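You operate a simulated robot arm through the tools that you are given. There is no shell and no other tool.

Carry out the task below with a simulated robot arm. There is one attempt and no reset: what you move stays moved.

JOB
Put things in order on the batch table. At the end: the beige width block stands where the ink cartridge with the blue cap stood; the ink cartridge with the blue cap stands where the lining pad with the yellow rim stood; the film weight with the blue grip stands on top of the green job card; the lining pad with the yellow rim stands where the red static meter (marked "35 V") stood; the red static meter stands where the film weight with the blue grip stood; whatever was shut is shut again. Leave all else as you found it, and nothing knocked over.

It is judged by the outcome, as a careful person would: the job done as asked, and still so three seconds after it is handed in. It fails if anything else is knocked over, pushed out of place, dropped, spilled or broken. Lids that push on must go on centred and level and be pressed home; caps that screw on are set level and turned clockwise until they are tight.

ROBOT AND FRAMES
A 6-joint arm with a two-finger parallel gripper, fixed in place. Base frame: the origin is at the foot of the arm, x ahead of it, y to its left, z up; the work surface is at about z = 0. Units: m, degrees, N and s.
With the tool pointing down near the work surface it reaches from about 0.16 to 0.42 m from the base axis. Its first joint turns from -66.0 to 66.0 degrees. Payload 1.57 kg.
The tool frame sits at the grasp point between the pads (the TCP): z along the fingers, y along the line on which they close. The tips reach 0.03 m beyond it. Largest opening 0.08 m; finger width 0.017, thickness 0.012; the body of the gripper, 0.04 by 0.082 m, starts 0.08 m behind the TCP.
Orientation is that of the tool frame in the base frame, as [roll, pitch, yaw] about the fixed x, y, z axes, in that order (R = Rz(yaw) Ry(pitch) Rx(roll)). With the fingers straight down and closing along the base's y, the tool's x points along the base's -x, its y along +y and its z along -z.

CONTROLS
- The arm moves only by the tool send_rows. Its argument "rows" is a list of rows, each a list of 3 entries, a list of its own where there are three numbers: the shift along the base's x, y, z in units of 50 mm (1.0 is 50 mm), then the turn, a rotation vector about the base's x, y, z in units of 4 degrees (1.0 is 4 degrees), then the finger opening in m, from 0 to 0.08. In form: [[[x, y, z], [wx, wy, wz], claw], ...]. A call has 1 to 20 rows; each row shifts and turns the commanded pose from where the row before left it. A call with a number of a shift or a turn outside -1 to 1 is refused whole. Rows are played at 5 a second. More than 0.05 m and 8.6 degrees between two rows, or a gripper value outside its range, and nothing of the call is played. A pose out of reach is approached as far as the arm can. The call stops where the force on the tool passes 40 N (or 10 N more than at its start, if that is more) or the arm is blocked; 0.2 s more then pass. Each finger travels about 0.153 m/s and halts on what it meets, pressing with about 41 N; the grip force reading is that of the motor and also rises with nothing between the fingers. The clock runs only during rows and for 0.2 s after the last one: add rows that do not move to give the fingers time. The reply holds the time, the measured pose of the TCP, the force on the tool along the base axes, the opening and the grip force, in the units named above and with some noise, with the torque about the TCP (base axes, N m) and any sound that the robot's microphone picked up.
- Cameras (640 x 400 px; columns grow to the right, rows downward): "scene" is fixed at [0.0339, -0.3179, 0.4239]; the picture's right is [0.91, -0.41, 0.00], its down [-0.24, -0.53, -0.81] and it looks along [0.33, 0.74, -0.58] (base axes); focal length 241 px, centre (320, 200). "wrist" rides on the gripper at [0.072, -0.007, -0.122] in the tool frame; the picture's right is [0.09, 1.00, 0.00], its down [-0.84, 0.08, -0.54] and it looks along [-0.54, 0.05, 0.84] (tool axes); focal length 238 px, centre (320, 200). There is no depth. A picture from a camera that has moved, and an enlarged one, comes with that camera's place and axes in the base frame and with its lens.
- snapshot(camera): a new picture of that camera. It takes no simulated time.
- inspect(camera, box): a new picture of the part [left, top, right, bottom] of that camera's present view, enlarged. It takes no simulated time.
- finish_job(): hands the job in; it is judged then, once.

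Nothing tells you positions but the pictures and the camera data. Unless the task says otherwise, let go and move clear before handing in.

The tools are called after "Call:" as name(argument=value, ...) on one line, values as JSON. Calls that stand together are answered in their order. send_rows: Moves the arm, as the interface text tells. Its arguments: {"type":"object","properties":{"rows":{"type":"array"}},"required":["rows"]} The other tools are called the same way: snapshot (camera) takes a picture; inspect (camera, box) takes an enlarged picture of a part of a camera's view; finish_job () hands the job in.

At the start:

```text
time_s: 0.0
ee_pos: [0.2296, 0.0081, 0.2684]
tcp_rot: [179.9, 0.0, 180.0]
ft_force: [-0.2, 0.2, 1.3]
ft_torque: [0.0, -0.03, 0.02]
width: 0.0797
grip_force: 0.0
```

scene: 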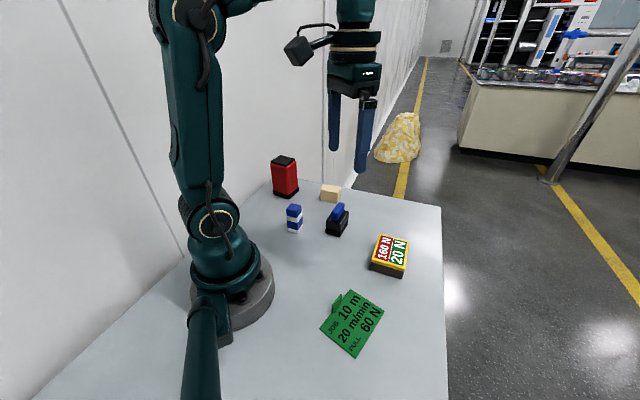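
wrist: 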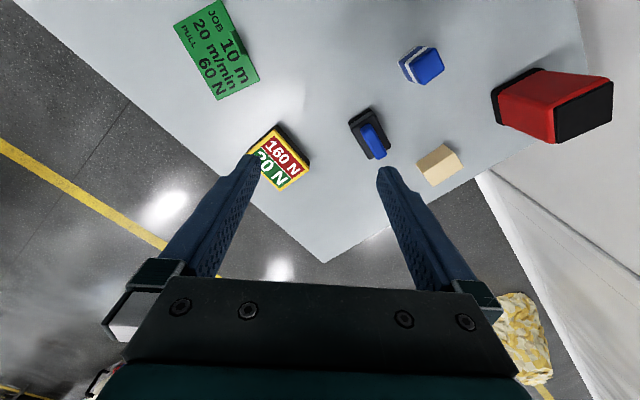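

I see the table with a red static meter, beige block, ink cartridge (blue cap), film weight (blue grip), a yellow-rimmed pad, and the green job card. I'll take enlarged views first to measure positions.

Call:
inspect(camera="scene", box=[250, 140, 450, 265])

Call:
inspect(camera="scene", box=[300, 220, 460, 370])

Call:
inspect(camera="wrist", box=[330, 20, 630, 207])

Call:
inspect(camera="wrist", box=[160, 0, 400, 200])

```text
3.20 times, centred on (350, 202) of scene
camera zoom: at [0.0339, -0.3179, 0.4239], right [0.91, -0.41, 0.0], down [-0.24, -0.53, -0.81], along [0.33, 0.74, -0.58], focal length 770 px, centre (224, 192)
```

zoom: 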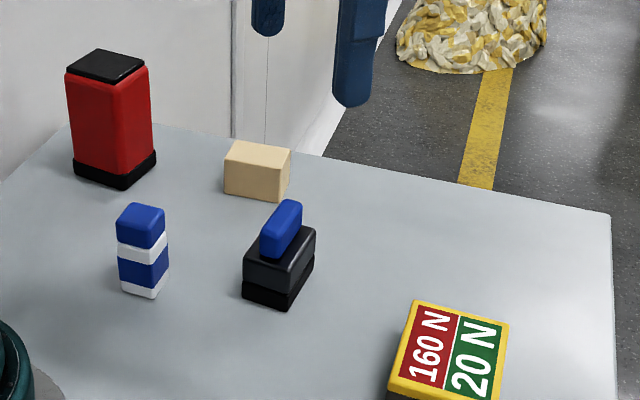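

```text
2.67 times, centred on (380, 295) of scene
camera zoom: at [0.0339, -0.3179, 0.4239], right [0.91, -0.41, 0.0], down [-0.24, -0.53, -0.81], along [0.33, 0.74, -0.58], focal length 642 px, centre (160, -53)
```

zoom: 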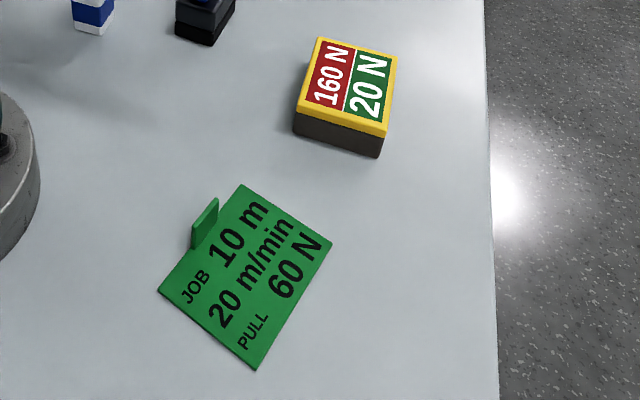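

```text
2.13 times, centred on (480, 114) of wrist
camera zoom: at [0.157, 0.0012, 0.3891], right [-0.09, 1.0, 0.0], down [0.84, 0.08, 0.54], along [0.54, 0.05, -0.84], focal length 508 px, centre (-21, 384)
```

zoom: 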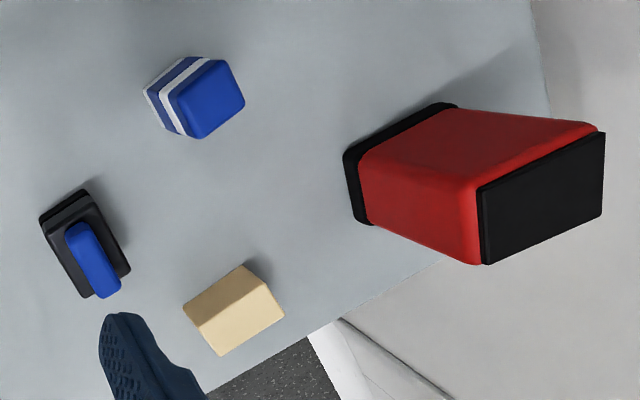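

```text
2.00 times, centred on (280, 100) of wrist
camera zoom: at [0.157, 0.0012, 0.3891], right [-0.09, 1.0, 0.0], down [0.84, 0.08, 0.54], along [0.54, 0.05, -0.84], focal length 477 px, centre (400, 400)
```

zoom: 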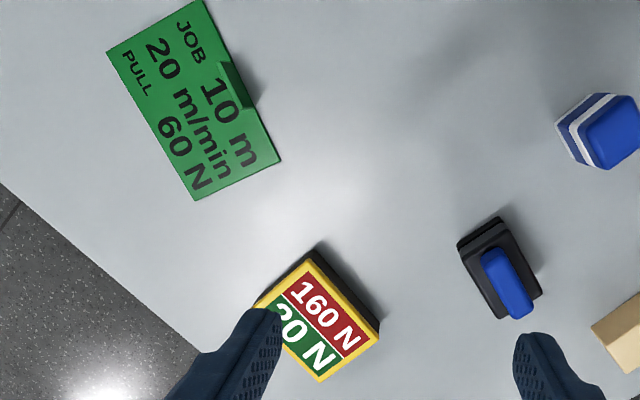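

The weight sits near (0.265, 0.09), block near (0.31, 0.22), cartridge near (0.166, 0.136), meter near (0.19, 0.30), pad near (0.32, -0.055) and card near (0.176, -0.14). I'll hover above the weight to measure it more closely.

Call:
send_rows(rows=[[[0.177, 0.415, -0.442], [0, 0, 0], 0.08], [[0.177, 0.415, -0.442], [0, 0, 0], 0.08], [[0.177, 0.415, -0.442], [0, 0, 0], 0.08], [[0.177, 0.415, -0.442], [0, 0, 0], 0.08], [[0, 0, 0], [0, 0, 0], 0.08]])

Call:
snapshot(camera="wrist")

Call:
snapshot(camera="scene")

```text
time_s: 1.2
ee_pos: [0.2632, 0.0925, 0.1791]
tcp_rot: [-179.9, 0.1, 180.0]
ft_force: [-1.1, -1.6, -0.1]
ft_torque: [0.01, 0.0, 0.01]
width: 0.0803
grip_force: 0.0
```

```text
taken
camera wrist: at [0.1917, 0.0853, 0.3], right [-0.09, 1.0, 0.0], down [0.84, 0.08, 0.54], along [0.54, 0.05, -0.84], focal length 238 px, centre (320, 200)
```

wrist: 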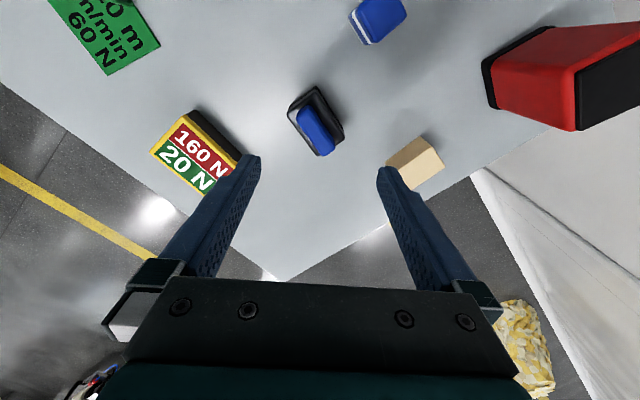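

```text
taken
```

scene: 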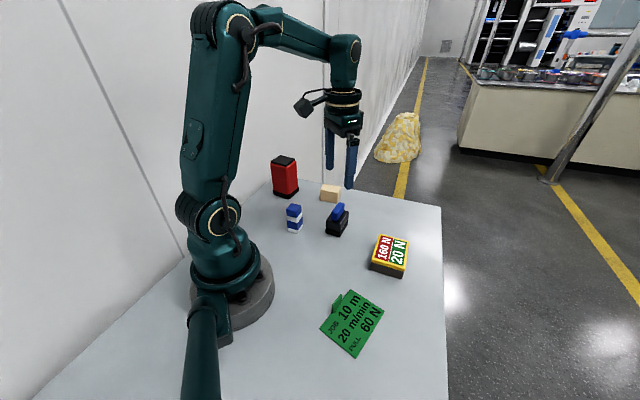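

Call:
inspect(camera="wrist", box=[260, 70, 380, 175])

Call:
inspect(camera="wrist", box=[370, 110, 470, 200])

Call:
inspect(camera="wrist", box=[460, 0, 640, 150])

Call:
inspect(camera="wrist", box=[130, 90, 270, 210])

Call:
inspect(camera="scene", box=[310, 190, 370, 245])

```text
3.81 times, centred on (320, 122) of wrist
camera zoom: at [0.1917, 0.0853, 0.3], right [-0.09, 1.0, 0.0], down [0.84, 0.08, 0.54], along [0.54, 0.05, -0.84], focal length 908 px, centre (320, 495)
```

zoom: 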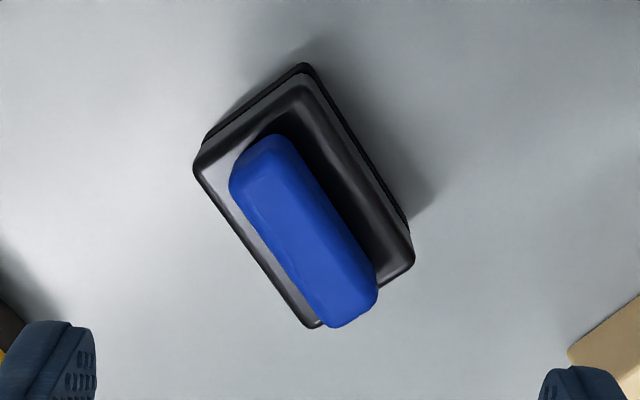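

```text
4.44 times, centred on (420, 155) of wrist
camera zoom: at [0.1917, 0.0853, 0.3], right [-0.09, 1.0, 0.0], down [0.84, 0.08, 0.54], along [0.54, 0.05, -0.84], focal length 1059 px, centre (-124, 400)
```

zoom: 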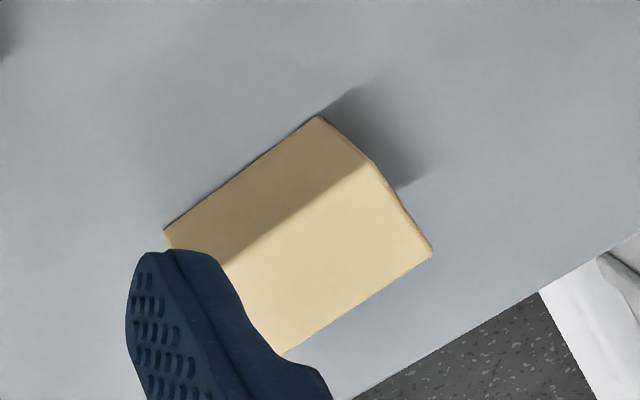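

```text
2.67 times, centred on (550, 75) of wrist
camera zoom: at [0.1917, 0.0853, 0.3], right [-0.09, 1.0, 0.0], down [0.84, 0.08, 0.54], along [0.54, 0.05, -0.84], focal length 636 px, centre (-293, 533)
```

zoom: 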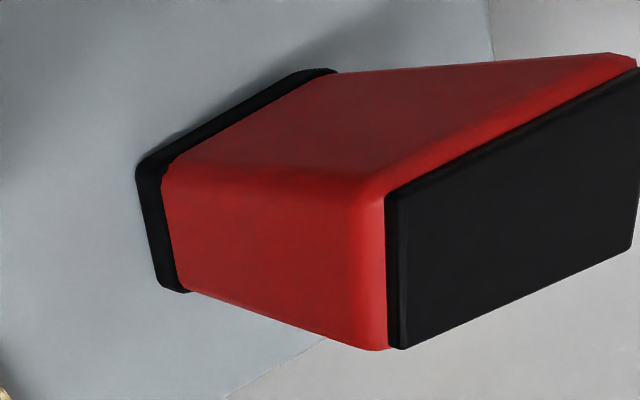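

```text
3.33 times, centred on (200, 150) of wrist
camera zoom: at [0.1917, 0.0853, 0.3], right [-0.09, 1.0, 0.0], down [0.84, 0.08, 0.54], along [0.54, 0.05, -0.84], focal length 794 px, centre (720, 367)
```

zoom: 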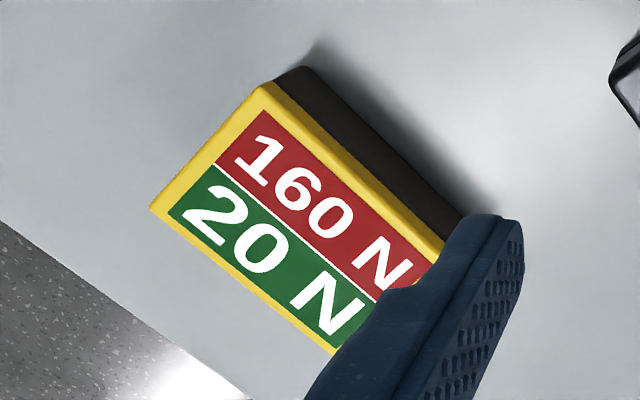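

```text
7.27 times, centred on (340, 218) of scene
camera zoom: at [0.0339, -0.3179, 0.4239], right [0.91, -0.41, 0.0], down [-0.24, -0.53, -0.81], along [0.33, 0.74, -0.58], focal length 1750 px, centre (174, 73)
```

zoom: 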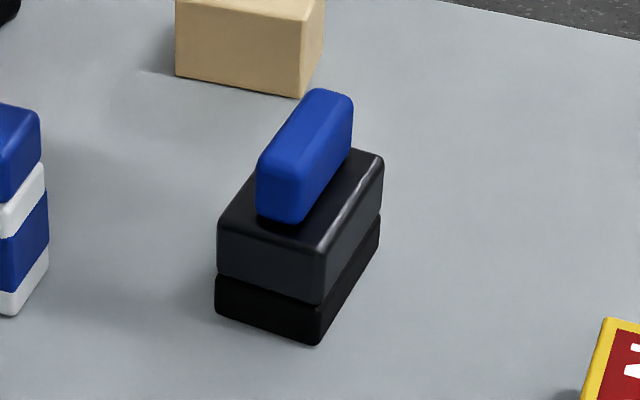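

The weight is about 38 x 62 mm, centred near (0.2655, 0.089), with its long axis at about 39° from x. I'll turn the gripper to match it and come down to a hover to check alignment.

Call:
send_rows(rows=[[[0.0046, -0.007, -0.118], [0, 0, 0.985], 0.08], [[0.0046, -0.007, -0.118], [0, 0, 0.985], 0.08], [[0.0046, -0.007, -0.118], [0, 0, 0.985], 0.08], [[0.0046, -0.007, -0.118], [0, 0, 0.985], 0.08], [[0.0046, -0.007, -0.118], [0, 0, 0.985], 0.08], [[0.0046, -0.007, -0.118], [0, 0, 0.985], 0.08], [[0.0046, -0.007, -0.118], [0, 0, 0.985], 0.08], [[0.0046, -0.007, -0.118], [0, 0, 0.985], 0.08], [[0.0046, -0.007, -0.118], [0, 0, 0.985], 0.08], [[0.0046, -0.007, -0.118], [0, 0, 0.985], 0.08], [[0, 0, 0], [0, 0, 0], 0.08], [[0, 0, 0], [0, 0, 0], 0.08]])

Call:
snapshot(camera="wrist")

Call:
inspect(camera="scene", box=[250, 110, 450, 265])

```text
time_s: 3.8
ee_pos: [0.2665, 0.086, 0.1205]
tcp_rot: [179.9, 0.0, -140.5]
ft_force: [0.4, 0.0, -0.4]
ft_torque: [0.0, 0.03, 0.04]
width: 0.0801
grip_force: 0.1
```

```text
taken
camera wrist: at [0.215, 0.0361, 0.2414], right [-0.7, 0.71, 0.0], down [0.6, 0.59, 0.54], along [0.39, 0.38, -0.84], focal length 238 px, centre (320, 200)
```

wrist: 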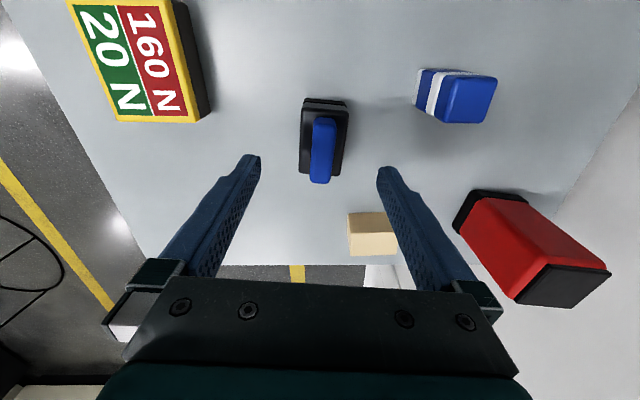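

```text
2.58 times, centred on (350, 188) of scene
camera zoom: at [0.0339, -0.3179, 0.4239], right [0.91, -0.41, 0.0], down [-0.24, -0.53, -0.81], along [0.33, 0.74, -0.58], focal length 621 px, centre (243, 232)
```

zoom: 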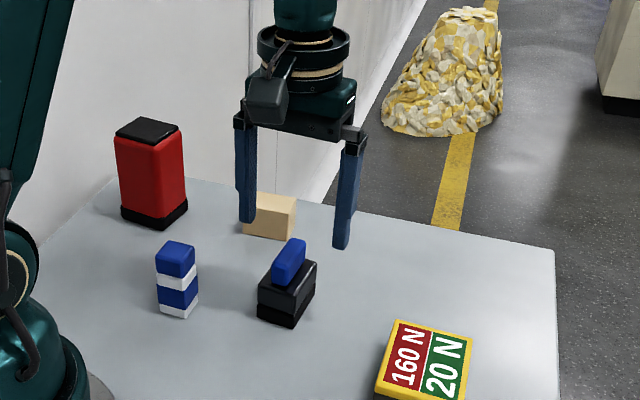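

Call:
inspect(camera="wrist", box=[270, 80, 380, 195])

Call:
inspect(camera="wrist", box=[400, 50, 520, 140])

Call:
inspect(camera="wrist", box=[440, 170, 620, 320])

Call:
inspect(camera="wrist", box=[330, 190, 420, 270])

Call:
inspect(camera="wrist", box=[60, 0, 240, 140])

```text
3.48 times, centred on (325, 138) of wrist
camera zoom: at [0.215, 0.0361, 0.2414], right [-0.7, 0.71, 0.0], down [0.6, 0.59, 0.54], along [0.39, 0.38, -0.84], focal length 829 px, centre (303, 417)
```

zoom: 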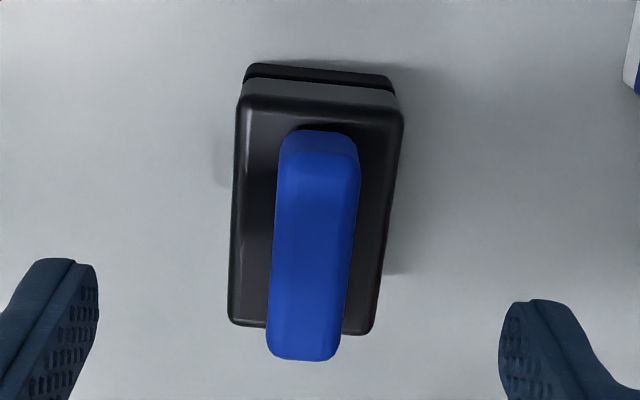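

```text
4.44 times, centred on (460, 95) of wrist
camera zoom: at [0.215, 0.0361, 0.2414], right [-0.7, 0.71, 0.0], down [0.6, 0.59, 0.54], along [0.39, 0.38, -0.84], focal length 1059 px, centre (-302, 667)
```

zoom: 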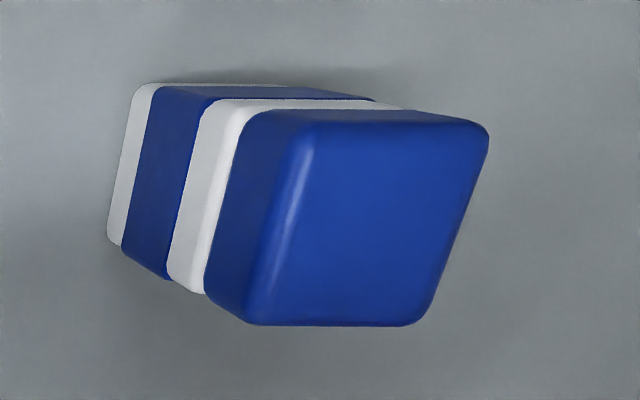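

```text
2.67 times, centred on (530, 245) of wrist
camera zoom: at [0.215, 0.0361, 0.2414], right [-0.7, 0.71, 0.0], down [0.6, 0.59, 0.54], along [0.39, 0.38, -0.84], focal length 636 px, centre (-240, 80)
```

zoom: 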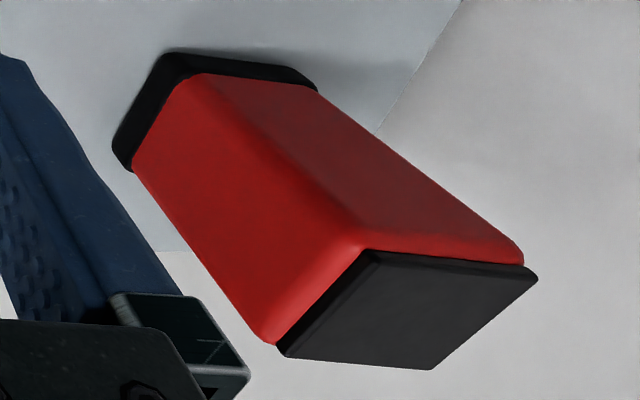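

```text
5.00 times, centred on (375, 230) of wrist
camera zoom: at [0.215, 0.0361, 0.2414], right [-0.7, 0.71, 0.0], down [0.6, 0.59, 0.54], along [0.39, 0.38, -0.84], focal length 1192 px, centre (45, 50)
```

zoom: 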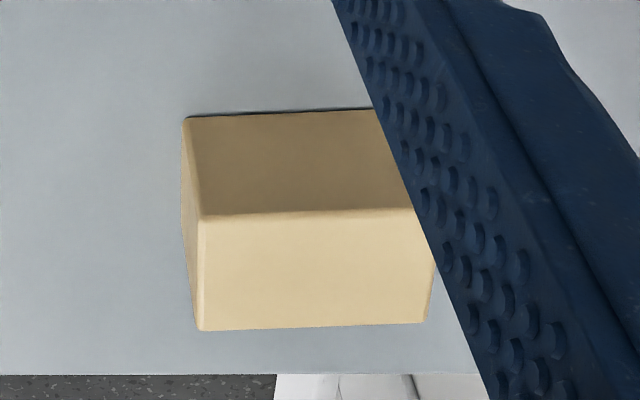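

```text
2.86 times, centred on (150, 70) of wrist
camera zoom: at [0.215, 0.0361, 0.2414], right [-0.7, 0.71, 0.0], down [0.6, 0.59, 0.54], along [0.39, 0.38, -0.84], focal length 681 px, centre (806, 571)
```

zoom: 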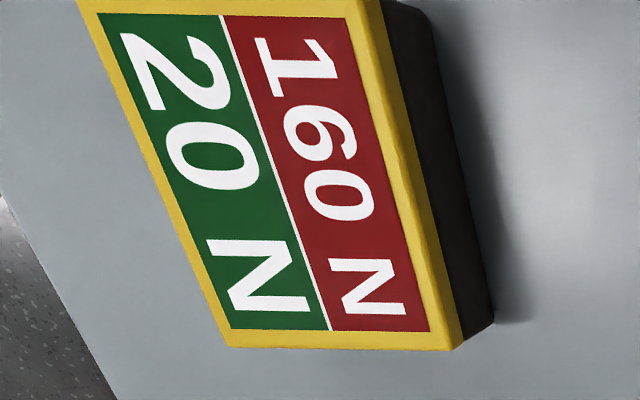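

The gripper is nearly centred over the weight; I'll nudge 2.5 mm in y, lower until the pads are at body height (tips ~8 mm above table), then close.

Call:
send_rows(rows=[[[0, 0.05, -0.4], [0, 0, 0], 0.08], [[0, 0, -0.4], [0, 0, 0], 0.08], [[0, 0, -0.4], [0, 0, 0], 0.08], [[0, 0, -0.44], [0, 0, 0], 0.08], [[0, 0, 0], [0, 0, 0], 0.08]])

Call:
snapshot(camera="wrist")

Call:
inspect(camera="scene", box=[280, 150, 400, 255])

```text
time_s: 5.0
ee_pos: [0.2659, 0.0893, 0.0389]
tcp_rot: [-180.0, 0.2, -140.6]
ft_force: [-0.3, -0.9, -0.1]
ft_torque: [0.01, 0.01, 0.04]
width: 0.0801
grip_force: 0.1
```

```text
taken
camera wrist: at [0.2148, 0.0388, 0.1596], right [-0.7, 0.71, 0.0], down [0.6, 0.59, 0.54], along [0.39, 0.38, -0.84], focal length 238 px, centre (320, 200)
```

wrist: 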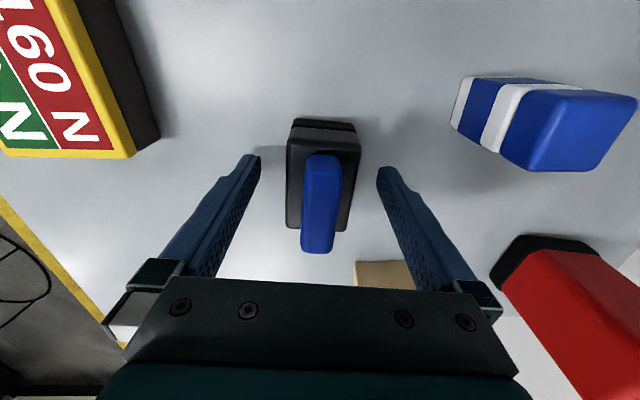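

```text
3.81 times, centred on (340, 202) of scene
camera zoom: at [0.0339, -0.3179, 0.4239], right [0.91, -0.41, 0.0], down [-0.24, -0.53, -0.81], along [0.33, 0.74, -0.58], focal length 917 px, centre (244, 190)
```

zoom: 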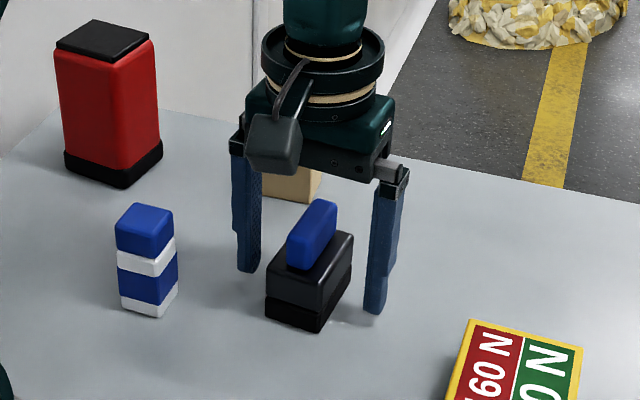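

The fingers straddle the weight evenly. I'll close on the body.

Call:
send_rows(rows=[[[0, 0, 0], [0, 0, 0], 0.06], [[0, 0, 0], [0, 0, 0], 0.045], [[0, 0, 0], [0, 0, 0], 0.03], [[0, 0, 0], [0, 0, 0], 0.02], [[0, 0, 0], [0, 0, 0], 0.02]])

Call:
snapshot(camera="wrist")

```text
time_s: 6.2
ee_pos: [0.2666, 0.0898, 0.0381]
tcp_rot: [-180.0, 0.0, -140.5]
ft_force: [1.8, -0.8, -0.5]
ft_torque: [0.0, 0.01, 0.03]
width: 0.0394
grip_force: 40.8
```

```text
taken
camera wrist: at [0.2149, 0.0387, 0.1598], right [-0.7, 0.71, 0.0], down [0.6, 0.59, 0.54], along [0.39, 0.38, -0.84], focal length 238 px, centre (320, 200)
```

wrist: 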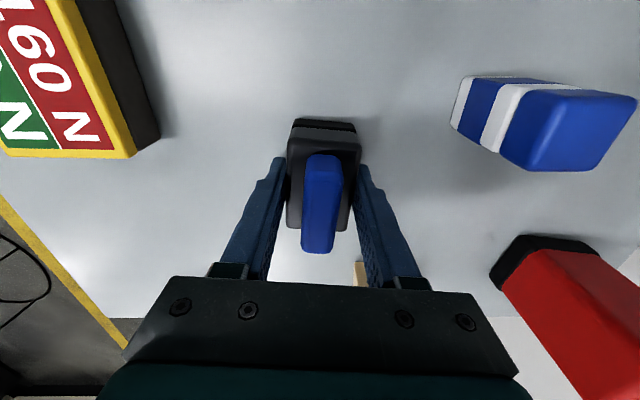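

Gripped at 39.4 mm. I'll lift slowly a bit and check that the whole weight comes along.

Call:
send_rows(rows=[[[0, 0, 0.2], [0, 0, 0], 0.02], [[0, 0, 0.3], [0, 0, 0], 0.02], [[0, 0, 0.4], [0, 0, 0], 0.02], [[0, 0, 0], [0, 0, 0], 0.02]])

Call:
inspect(camera="scene", box=[280, 130, 420, 255])

```text
time_s: 7.2
ee_pos: [0.2664, 0.0901, 0.0834]
tcp_rot: [-179.9, 0.0, -140.6]
ft_force: [-0.2, 0.1, -5.0]
ft_torque: [0.01, -0.02, -0.01]
width: 0.0402
grip_force: 40.9
```

```text
3.20 times, centred on (350, 192) of scene
camera zoom: at [0.0339, -0.3179, 0.4239], right [0.91, -0.41, 0.0], down [-0.24, -0.53, -0.81], along [0.33, 0.74, -0.58], focal length 770 px, centre (224, 224)
```

zoom: 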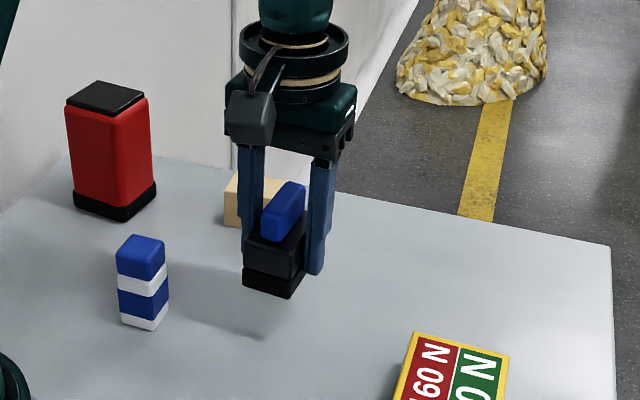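

The whole weight came up. Now I carry it toward the card and hover to measure the card and its tab.

Call:
send_rows(rows=[[[0, 0, 0.4], [0, 0, 0], 0.02], [[0, 0, 0.4], [0, 0, 0], 0.02], [[-0.08, -0.2, 0], [0, 0, -0.25], 0.02], [[-0.1457, -0.3777, 0], [0, 0, -0.25], 0.02], [[-0.1457, -0.3777, 0], [0, 0, -0.25], 0.02], [[-0.1457, -0.3777, 0], [0, 0, -0.25], 0.02], [[-0.1457, -0.3777, 0], [0, 0, -0.25], 0.02], [[-0.1457, -0.3777, 0], [0, 0, -0.25], 0.02], [[-0.1457, -0.3777, 0], [0, 0, -0.25], 0.02], [[-0.1457, -0.3777, 0], [0, 0, -0.25], 0.02], [[-0.1457, -0.3777, 0], [0, 0, -0.25], 0.02], [[-0.1457, -0.3777, 0], [0, 0, -0.25], 0.02], [[-0.1457, -0.3777, 0], [0, 0, -0.25], 0.02], [[-0.1457, -0.3777, 0], [0, 0, -0.25], 0.02], [[-0.066, -0.178, 0], [0, 0, 0], 0.02], [[0, 0, 0], [0, 0, 0], 0.02], [[0, 0, 0], [0, 0, 0], 0.02]])

Call:
snapshot(camera="wrist")

Call:
snapshot(camera="scene")

```text
time_s: 10.8
ee_pos: [0.1784, -0.1372, 0.124]
tcp_rot: [-180.0, 0.0, -152.6]
ft_force: [0.5, -0.5, -4.6]
ft_torque: [0.02, 0.0, 0.02]
width: 0.04
grip_force: 41.1
```

```text
taken
camera wrist: at [0.118, -0.1769, 0.2451], right [-0.54, 0.84, 0.0], down [0.71, 0.45, 0.54], along [0.46, 0.29, -0.84], focal length 238 px, centre (320, 200)
```

wrist: 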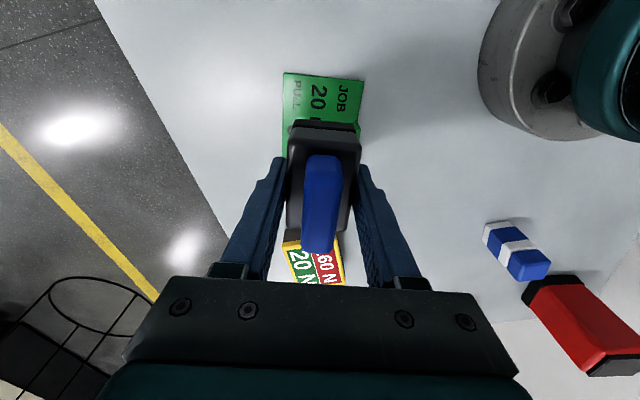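

```text
taken
```

scene: 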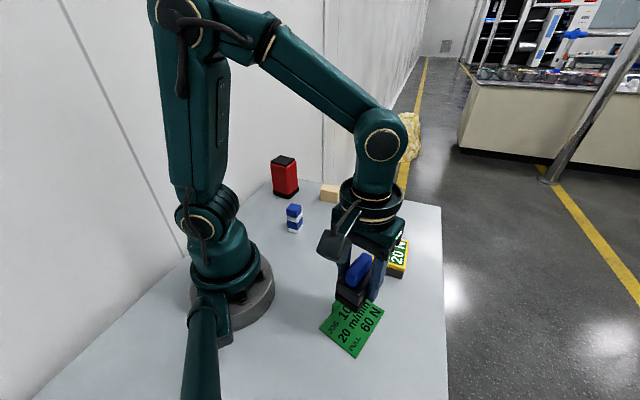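

The card's centre is near (0.179, -0.137), its tab on the +y side edge. I'll shift the weight about 5 mm away from the tab and lower it in stages.

Call:
send_rows(rows=[[[0.046, -0.08, -0.2], [0, 0, 0], 0.02], [[0, 0, -0.4], [0, 0, 0], 0.02], [[0, 0, -0.4], [0, 0, 0], 0.02], [[0, 0, -0.3], [0, 0, 0], 0.02], [[0, 0, -0.16], [0, 0, 0], 0.02], [[0, 0, 0], [0, 0, 0], 0.02]])

Call:
snapshot(camera="wrist")

Call:
inspect(camera="scene", box=[300, 250, 420, 370])

```text
time_s: 12.2
ee_pos: [0.1807, -0.1413, 0.0503]
tcp_rot: [180.0, 0.0, -152.6]
ft_force: [-0.7, 0.2, -3.8]
ft_torque: [-0.01, 0.01, 0.05]
width: 0.04
grip_force: 41.1
```

```text
taken
camera wrist: at [0.1204, -0.1804, 0.1714], right [-0.54, 0.84, 0.0], down [0.71, 0.45, 0.54], along [0.46, 0.29, -0.84], focal length 238 px, centre (320, 200)
```

wrist: 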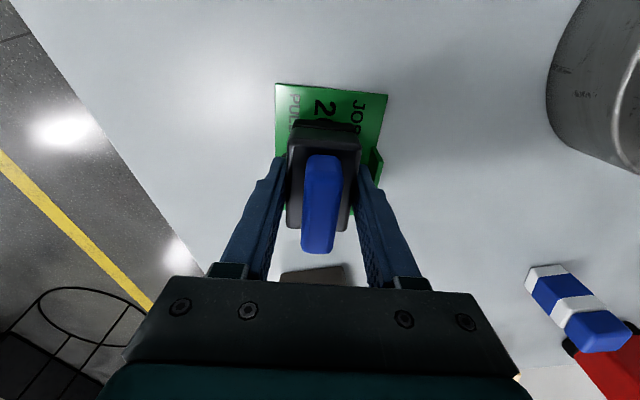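

```text
3.33 times, centred on (360, 310) of scene
camera zoom: at [0.0339, -0.3179, 0.4239], right [0.91, -0.41, 0.0], down [-0.24, -0.53, -0.81], along [0.33, 0.74, -0.58], focal length 802 px, centre (187, -167)
```

zoom: 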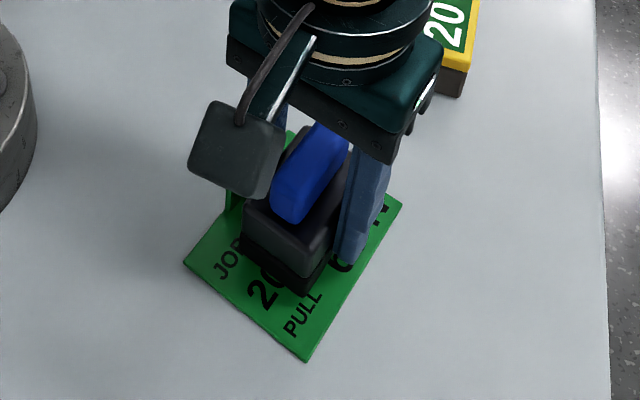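

The weight hangs about 1 cm above the card, inside its outline. I'll lower in 2 mm steps and watch the force.

Call:
send_rows(rows=[[[0, 0, -0.06], [0, 0, 0], 0.02], [[0, 0, -0.06], [0, 0, 0], 0.02], [[0, 0, -0.04], [0, 0, 0], 0.02], [[0, 0, 0], [0, 0, 0], 0.02]])

```text
time_s: 13.2
ee_pos: [0.1804, -0.1403, 0.0424]
tcp_rot: [179.9, 0.0, -152.6]
ft_force: [-0.7, 1.0, -4.8]
ft_torque: [0.0, 0.01, -0.03]
width: 0.0398
grip_force: 41.4
```

Call:
send_rows(rows=[[[0, 0, -0.02], [0, 0, 0], 0.02], [[0, 0, -0.02], [0, 0, 0], 0.02], [[0, 0, 0], [0, 0, 0], 0.02]])

Call:
inspect(camera="scene", box=[320, 270, 400, 360])

```text
time_s: 14.0
ee_pos: [0.1824, -0.1414, 0.0406]
tcp_rot: [-179.9, 0.1, -152.5]
ft_force: [-3.2, 2.0, 26.9]
ft_torque: [0.12, 0.16, -0.03]
width: 0.0401
grip_force: 41.0
```

```text
4.44 times, centred on (360, 315) of scene
camera zoom: at [0.0338, -0.3179, 0.4239], right [0.91, -0.41, 0.0], down [-0.24, -0.53, -0.81], along [0.33, 0.74, -0.58], focal length 1070 px, centre (142, -311)
```

zoom: 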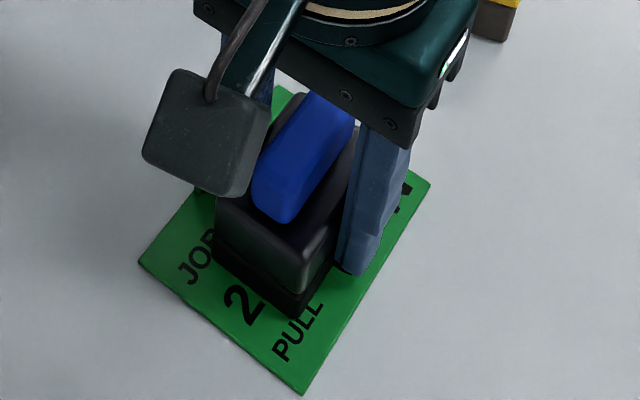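

Contact on the card (about 27 N up). I'll relax upward half a millimetre, then open the fingers gently.

Call:
send_rows(rows=[[[0, 0, 0.014], [0, 0, 0], 0.02], [[0, 0, 0], [0, 0, 0], 0.02]])

```text
time_s: 14.6
ee_pos: [0.1815, -0.1408, 0.0409]
tcp_rot: [-179.8, 0.2, -152.6]
ft_force: [2.6, -1.8, 7.7]
ft_torque: [-0.03, -0.04, 0.01]
width: 0.0399
grip_force: 41.0
```

Call:
send_rows(rows=[[[0, 0, 0], [0, 0, 0], 0.043], [[0, 0, 0], [0, 0, 0], 0.047], [[0, 0, 0], [0, 0, 0], 0.051], [[0, 0, 0], [0, 0, 0], 0.051]])

Call:
snapshot(camera="wrist")

```text
time_s: 15.6
ee_pos: [0.1813, -0.1403, 0.0409]
tcp_rot: [180.0, 0.0, -152.6]
ft_force: [0.3, -1.1, 0.1]
ft_torque: [-0.02, -0.01, -0.01]
width: 0.0503
grip_force: 0.1
```

```text
taken
camera wrist: at [0.12, -0.1801, 0.1622], right [-0.54, 0.84, 0.0], down [0.71, 0.45, 0.54], along [0.46, 0.29, -0.84], focal length 238 px, centre (320, 200)
```

wrist: 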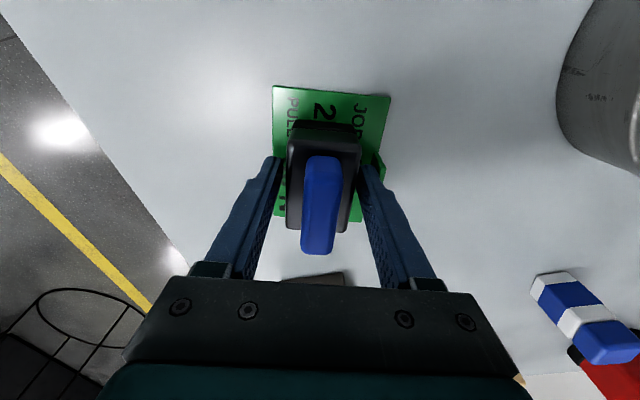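

The weight stands on the card and the fingers are clear of it and the tab. I'll rise straight up and check.

Call:
send_rows(rows=[[[0, 0, 0.3], [0, 0, 0], 0.051], [[0, 0, 0.5], [0, 0, 0], 0.051], [[0, 0, 0.8], [0, 0, 0], 0.051], [[0, 0, 0.8], [0, 0, 0], 0.06], [[0, 0, 0.8], [0, 0, 0], 0.08], [[0, 0, 0], [0, 0, 0], 0.08]])

Call:
snapshot(camera="wrist")

Call:
snapshot(camera="scene")

```text
time_s: 17.0
ee_pos: [0.1821, -0.1411, 0.2025]
tcp_rot: [-180.0, 0.1, -152.6]
ft_force: [0.4, -0.1, 0.2]
ft_torque: [-0.01, 0.03, 0.01]
width: 0.0801
grip_force: 0.0
```

```text
taken
camera wrist: at [0.1201, -0.1798, 0.3226], right [-0.54, 0.84, 0.0], down [0.71, 0.45, 0.54], along [0.46, 0.29, -0.84], focal length 238 px, centre (320, 200)
```

wrist: 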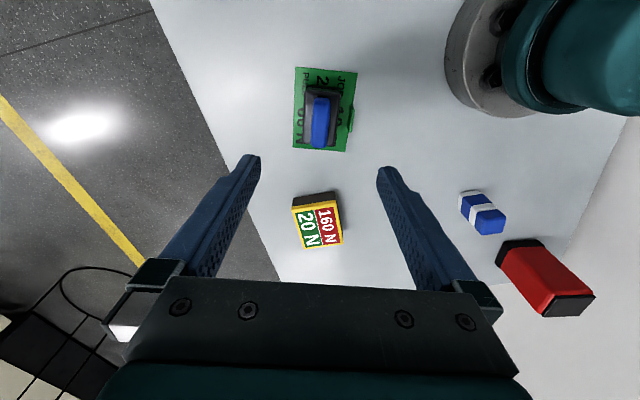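

```text
taken
```

scene: 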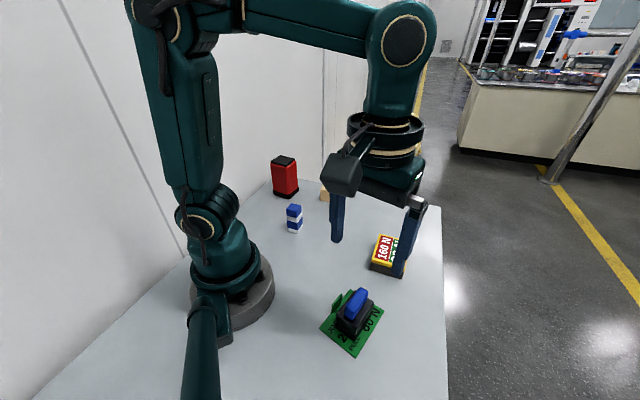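

The weight stands on the card with the card unmoved. While here I have a clear view of the pad, so I'll enlarge it and the others.

Call:
inspect(camera="wrist", box=[270, 170, 370, 260])

Call:
inspect(camera="wrist", box=[280, 50, 370, 160])

Call:
inspect(camera="scene", box=[310, 275, 400, 365])

```text
4.44 times, centred on (320, 215) of wrist
camera zoom: at [0.1201, -0.1798, 0.3226], right [-0.54, 0.84, 0.0], down [0.71, 0.45, 0.54], along [0.46, 0.29, -0.84], focal length 1059 px, centre (320, 133)
```

zoom: 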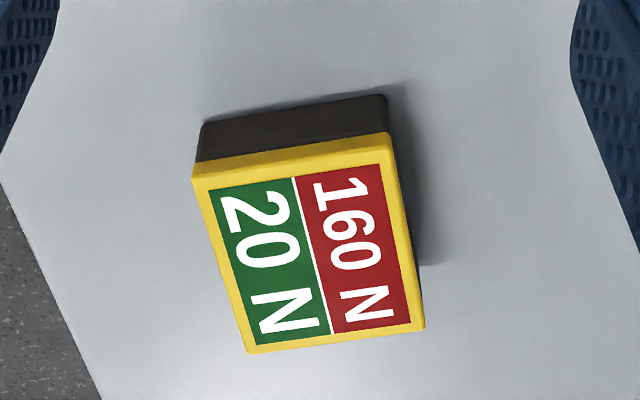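

```text
3.64 times, centred on (325, 105) of wrist
camera zoom: at [0.1201, -0.1798, 0.3226], right [-0.54, 0.84, 0.0], down [0.71, 0.45, 0.54], along [0.46, 0.29, -0.84], focal length 867 px, centre (302, 546)
```

zoom: 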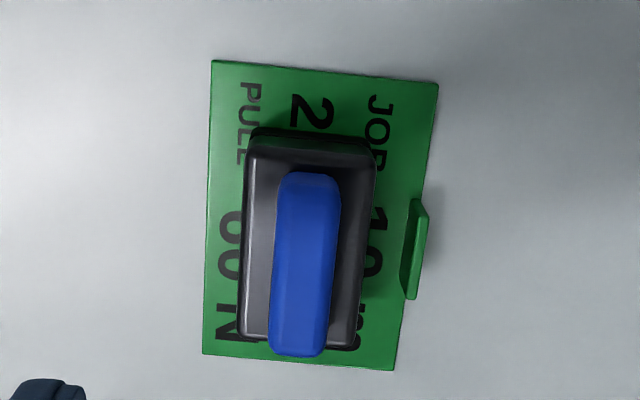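

```text
4.44 times, centred on (355, 320) of scene
camera zoom: at [0.0339, -0.3179, 0.4239], right [0.91, -0.41, 0.0], down [-0.24, -0.53, -0.81], along [0.33, 0.74, -0.58], focal length 1070 px, centre (164, -333)
```

zoom: 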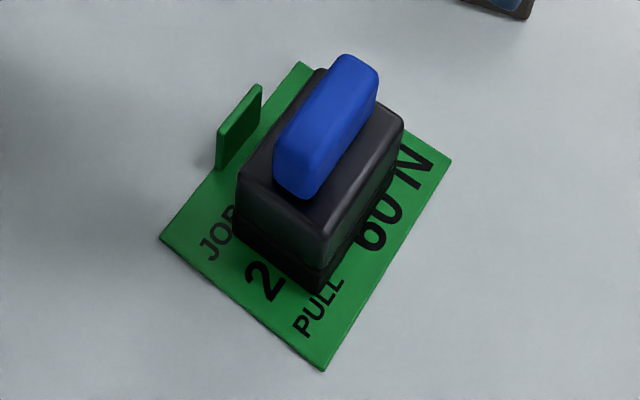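

The pad is about 67 x 89 mm near (0.323, -0.052). Next I move, arcing outward, to hover above the red meter near (0.193, 0.30).

Call:
send_rows(rows=[[[0.06, 0.3, 0], [0, 0, 0], 0.08], [[0.137, 0.631, 0], [0, 0, 0], 0.08], [[0.137, 0.631, 0], [0, 0, 0], 0.08], [[0.137, 0.631, 0], [0, 0, 0], 0.08], [[0.137, 0.631, 0], [0, 0, 0], 0.08], [[0.137, 0.631, 0], [0, 0, 0], 0.08], [[0.137, 0.631, 0], [0, 0, 0], 0.08], [[0, 0.5, 0], [0, 0, 0.3], 0.08], [[-0.106, 0.586, 0], [0, 0, 0.3], 0.08], [[-0.106, 0.586, 0], [0, 0, 0.3], 0.08], [[-0.106, 0.586, 0], [0, 0, 0.3], 0.08], [[-0.106, 0.586, 0], [0, 0, 0.3], 0.08], [[-0.106, 0.586, 0], [0, 0, 0.3], 0.08], [[-0.106, 0.4, 0], [0, 0, 0.3], 0.08], [[0, 0, 0], [0, 0, 0], 0.08], [[0, 0, 0], [0, 0, 0], 0.08]])

Call:
snapshot(camera="wrist")

Call:
snapshot(camera="scene")

```text
time_s: 20.4
ee_pos: [0.1945, 0.2547, 0.2016]
tcp_rot: [179.9, 0.0, -144.3]
ft_force: [0.0, 0.3, -0.6]
ft_torque: [-0.02, -0.01, 0.02]
width: 0.0799
grip_force: 0.1
```

```text
taken
camera wrist: at [0.1398, 0.2067, 0.3226], right [-0.66, 0.75, 0.0], down [0.63, 0.55, 0.54], along [0.41, 0.36, -0.84], focal length 238 px, centre (320, 200)
```

wrist: 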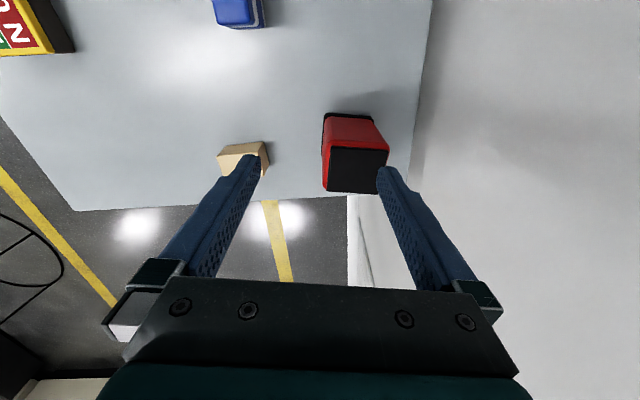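

```text
taken
```

scene: 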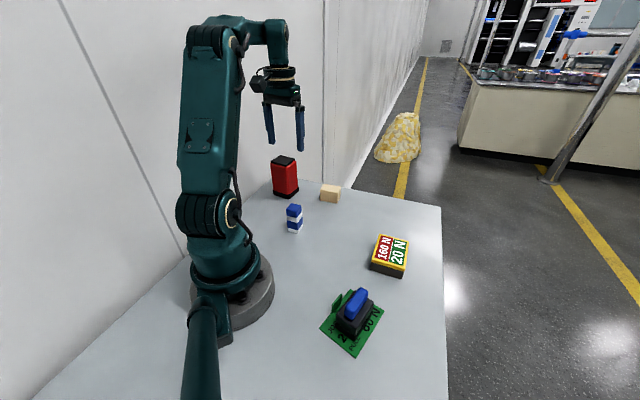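

Call:
inspect(camera="wrist", box=[300, 95, 410, 205])

Call:
inspect(camera="wrist", box=[190, 120, 290, 190])

Call:
inspect(camera="scene", box=[250, 140, 350, 240])

```text
3.64 times, centred on (355, 150) of wrist
camera zoom: at [0.1398, 0.2067, 0.3226], right [-0.66, 0.75, 0.0], down [0.63, 0.55, 0.54], along [0.41, 0.36, -0.84], focal length 867 px, centre (193, 382)
```

zoom: 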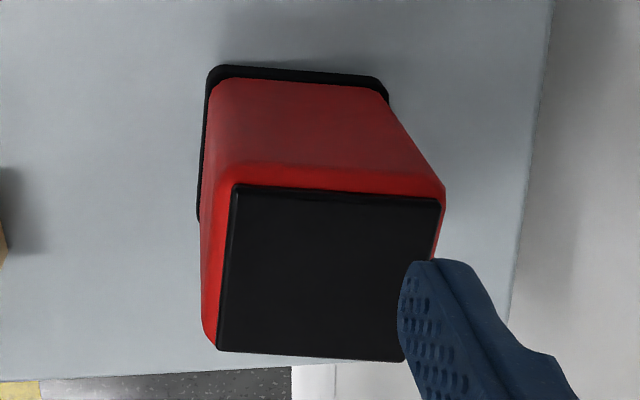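

```text
5.71 times, centred on (240, 155) of wrist
camera zoom: at [0.1398, 0.2067, 0.3226], right [-0.66, 0.75, 0.0], down [0.63, 0.55, 0.54], along [0.41, 0.36, -0.84], focal length 1362 px, centre (777, 457)
```

zoom: 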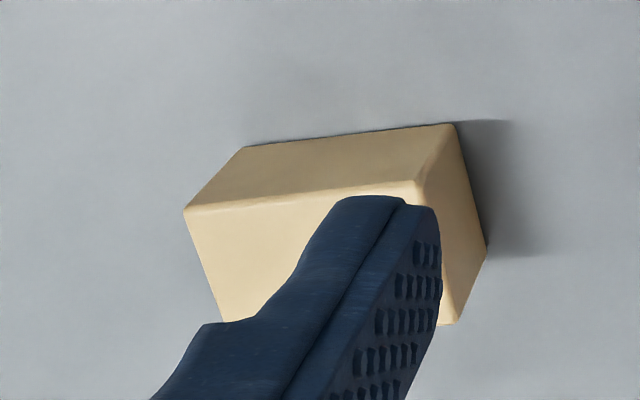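

```text
4.00 times, centred on (300, 190) of scene
camera zoom: at [0.0339, -0.3179, 0.4239], right [0.91, -0.41, 0.0], down [-0.24, -0.53, -0.81], along [0.33, 0.74, -0.58], focal length 963 px, centre (400, 240)
```

zoom: 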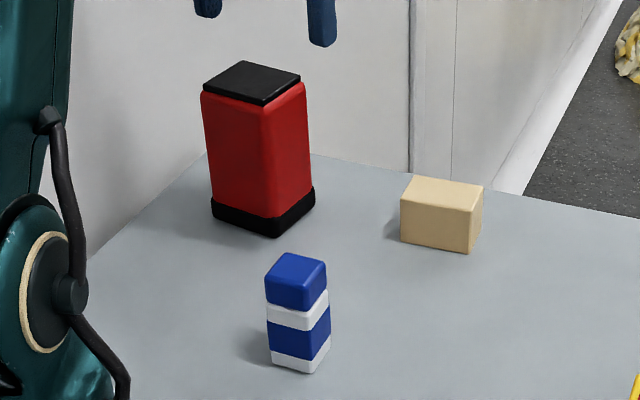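

The meter's body is about 50 mm wide on a 55 mm base, centred near (0.194, 0.301), turned about 37°. I'll centre above it and check before descending.

Call:
send_rows(rows=[[[0, 0.31, 0], [0, 0, 0.1], 0.08], [[0, 0.31, 0], [0, 0, 0.1], 0.08], [[0, 0.31, 0], [0, 0, 0.05], 0.08], [[0, 0, 0], [0, 0, 0], 0.08], [[0, 0, 0], [0, 0, 0], 0.08]])

Call:
snapshot(camera="wrist")

Call:
snapshot(camera="scene")

```text
time_s: 21.6
ee_pos: [0.1951, 0.3017, 0.2012]
tcp_rot: [-179.9, 0.0, -143.2]
ft_force: [-0.3, 0.5, 0.4]
ft_torque: [0.01, 0.02, 0.01]
width: 0.0801
grip_force: 0.1
```

```text
taken
camera wrist: at [0.1407, 0.2524, 0.3225], right [-0.67, 0.74, 0.0], down [0.62, 0.56, 0.54], along [0.4, 0.36, -0.84], focal length 238 px, centre (320, 200)
```

wrist: 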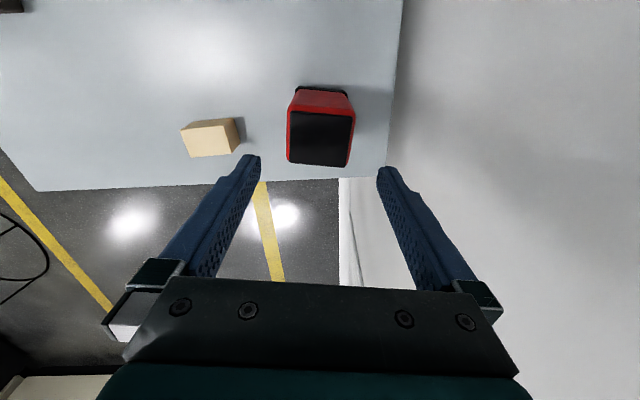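

```text
taken
```

scene: 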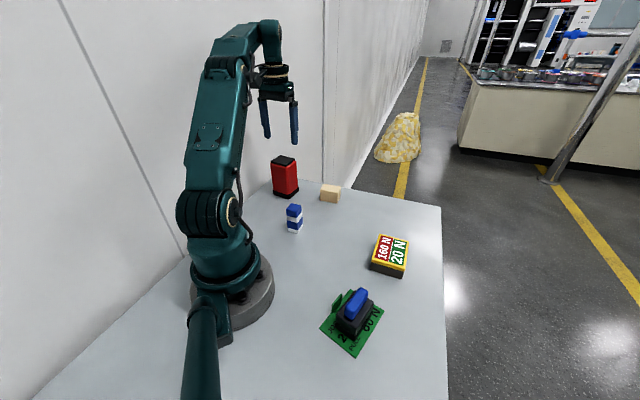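

Call:
inspect(camera="wrist", box=[270, 70, 380, 180])

Call:
inspect(camera="wrist", box=[160, 100, 260, 170])

```text
3.64 times, centred on (325, 125) of wrist
camera zoom: at [0.1407, 0.2524, 0.3225], right [-0.67, 0.74, 0.0], down [0.62, 0.56, 0.54], along [0.4, 0.36, -0.84], focal length 867 px, centre (302, 473)
```

zoom: 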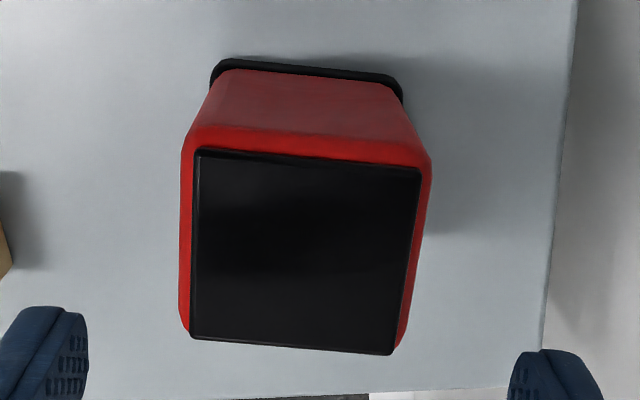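

```text
5.71 times, centred on (210, 135) of wrist
camera zoom: at [0.1407, 0.2524, 0.3225], right [-0.67, 0.74, 0.0], down [0.62, 0.56, 0.54], along [0.4, 0.36, -0.84], focal length 1362 px, centre (949, 571)
```

zoom: 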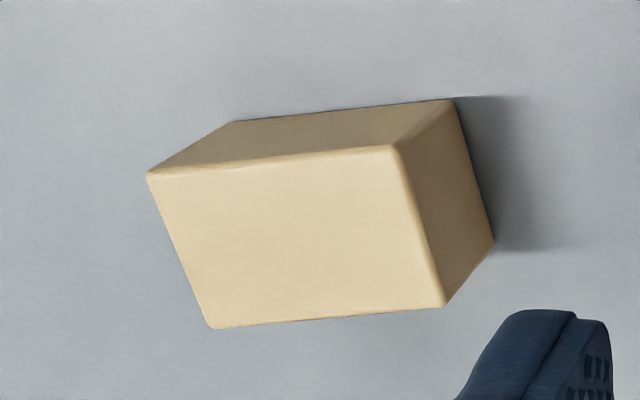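

The gripper is centred on the meter (about 60 mm wide body, 10 mm clearance each side). Descending to mid-body height.

Call:
send_rows(rows=[[[0.01, 0, -0.3], [0, 0, 0], 0.08], [[0, 0, -0.4], [0, 0, 0], 0.08], [[0, 0, -0.4], [0, 0, 0], 0.08], [[0, 0, -0.4], [0, 0, 0], 0.08], [[0, 0, 0], [0, 0, 0], 0.08]])

Call:
snapshot(camera="wrist")

Call:
inspect(camera="scene", box=[220, 90, 340, 210])

```text
time_s: 22.8
ee_pos: [0.1941, 0.3017, 0.1266]
tcp_rot: [180.0, -0.1, -143.2]
ft_force: [-0.7, -0.6, 0.4]
ft_torque: [0.0, 0.02, 0.01]
width: 0.0801
grip_force: 0.1
```

```text
taken
camera wrist: at [0.141, 0.2528, 0.2472], right [-0.67, 0.74, 0.0], down [0.62, 0.56, 0.54], along [0.4, 0.36, -0.84], focal length 238 px, centre (320, 200)
```

wrist: 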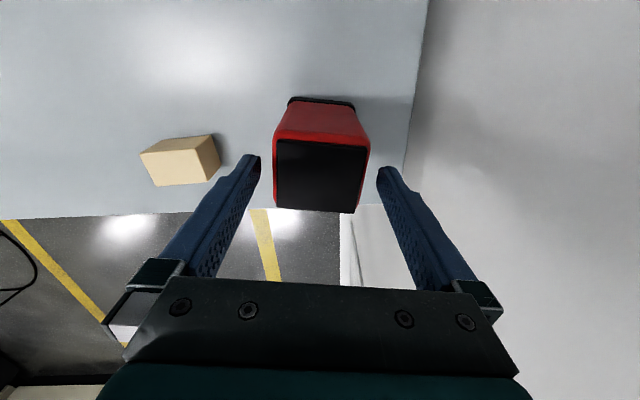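

```text
3.33 times, centred on (280, 150) of scene
camera zoom: at [0.0339, -0.3179, 0.4239], right [0.91, -0.41, 0.0], down [-0.24, -0.53, -0.81], along [0.33, 0.74, -0.58], focal length 802 px, centre (453, 367)
```

zoom: 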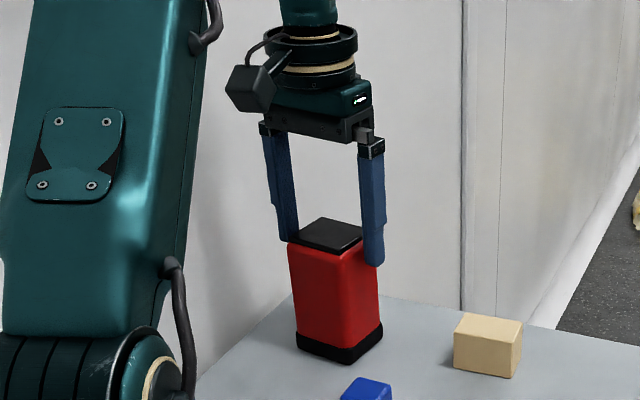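

Both tips are outside the meter's top edges. I'll continue down to about z = 0.066 and then close.

Call:
send_rows(rows=[[[0, 0, -0.3], [0, 0, 0], 0.08], [[0, 0, -0.3], [0, 0, 0], 0.08], [[0, 0, -0.3], [0, 0, 0], 0.08], [[0, 0, -0.3], [0, 0, 0], 0.08], [[0, 0, 0], [0, 0, 0], 0.08]])

Call:
snapshot(camera="wrist")

Call:
inspect(camera="scene", box=[220, 90, 340, 210])

```text
time_s: 24.0
ee_pos: [0.1943, 0.3029, 0.0661]
tcp_rot: [-180.0, 0.0, -143.2]
ft_force: [-0.7, 0.1, -0.4]
ft_torque: [0.04, 0.01, -0.02]
width: 0.0799
grip_force: 0.1
```

```text
taken
camera wrist: at [0.1409, 0.2526, 0.1867], right [-0.67, 0.74, 0.0], down [0.62, 0.56, 0.54], along [0.4, 0.36, -0.84], focal length 238 px, centre (320, 200)
```

wrist: 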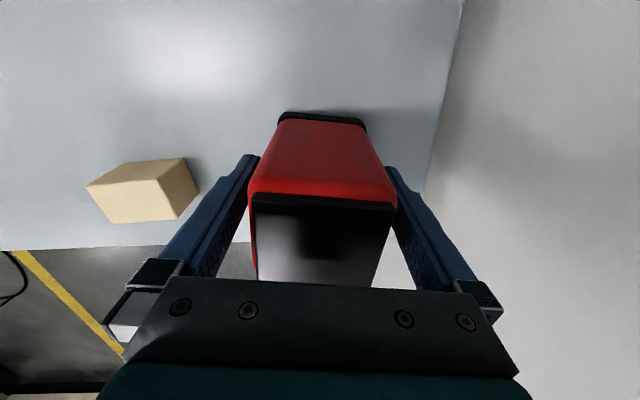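

```text
3.33 times, centred on (280, 150) of scene
camera zoom: at [0.0339, -0.3179, 0.4239], right [0.91, -0.41, 0.0], down [-0.24, -0.53, -0.81], along [0.33, 0.74, -0.58], focal length 802 px, centre (453, 367)
```

zoom: 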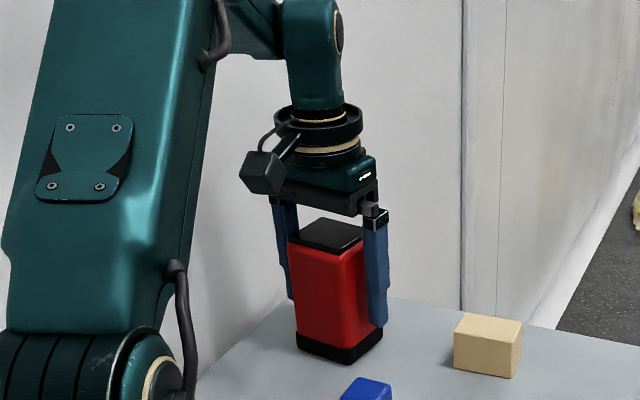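

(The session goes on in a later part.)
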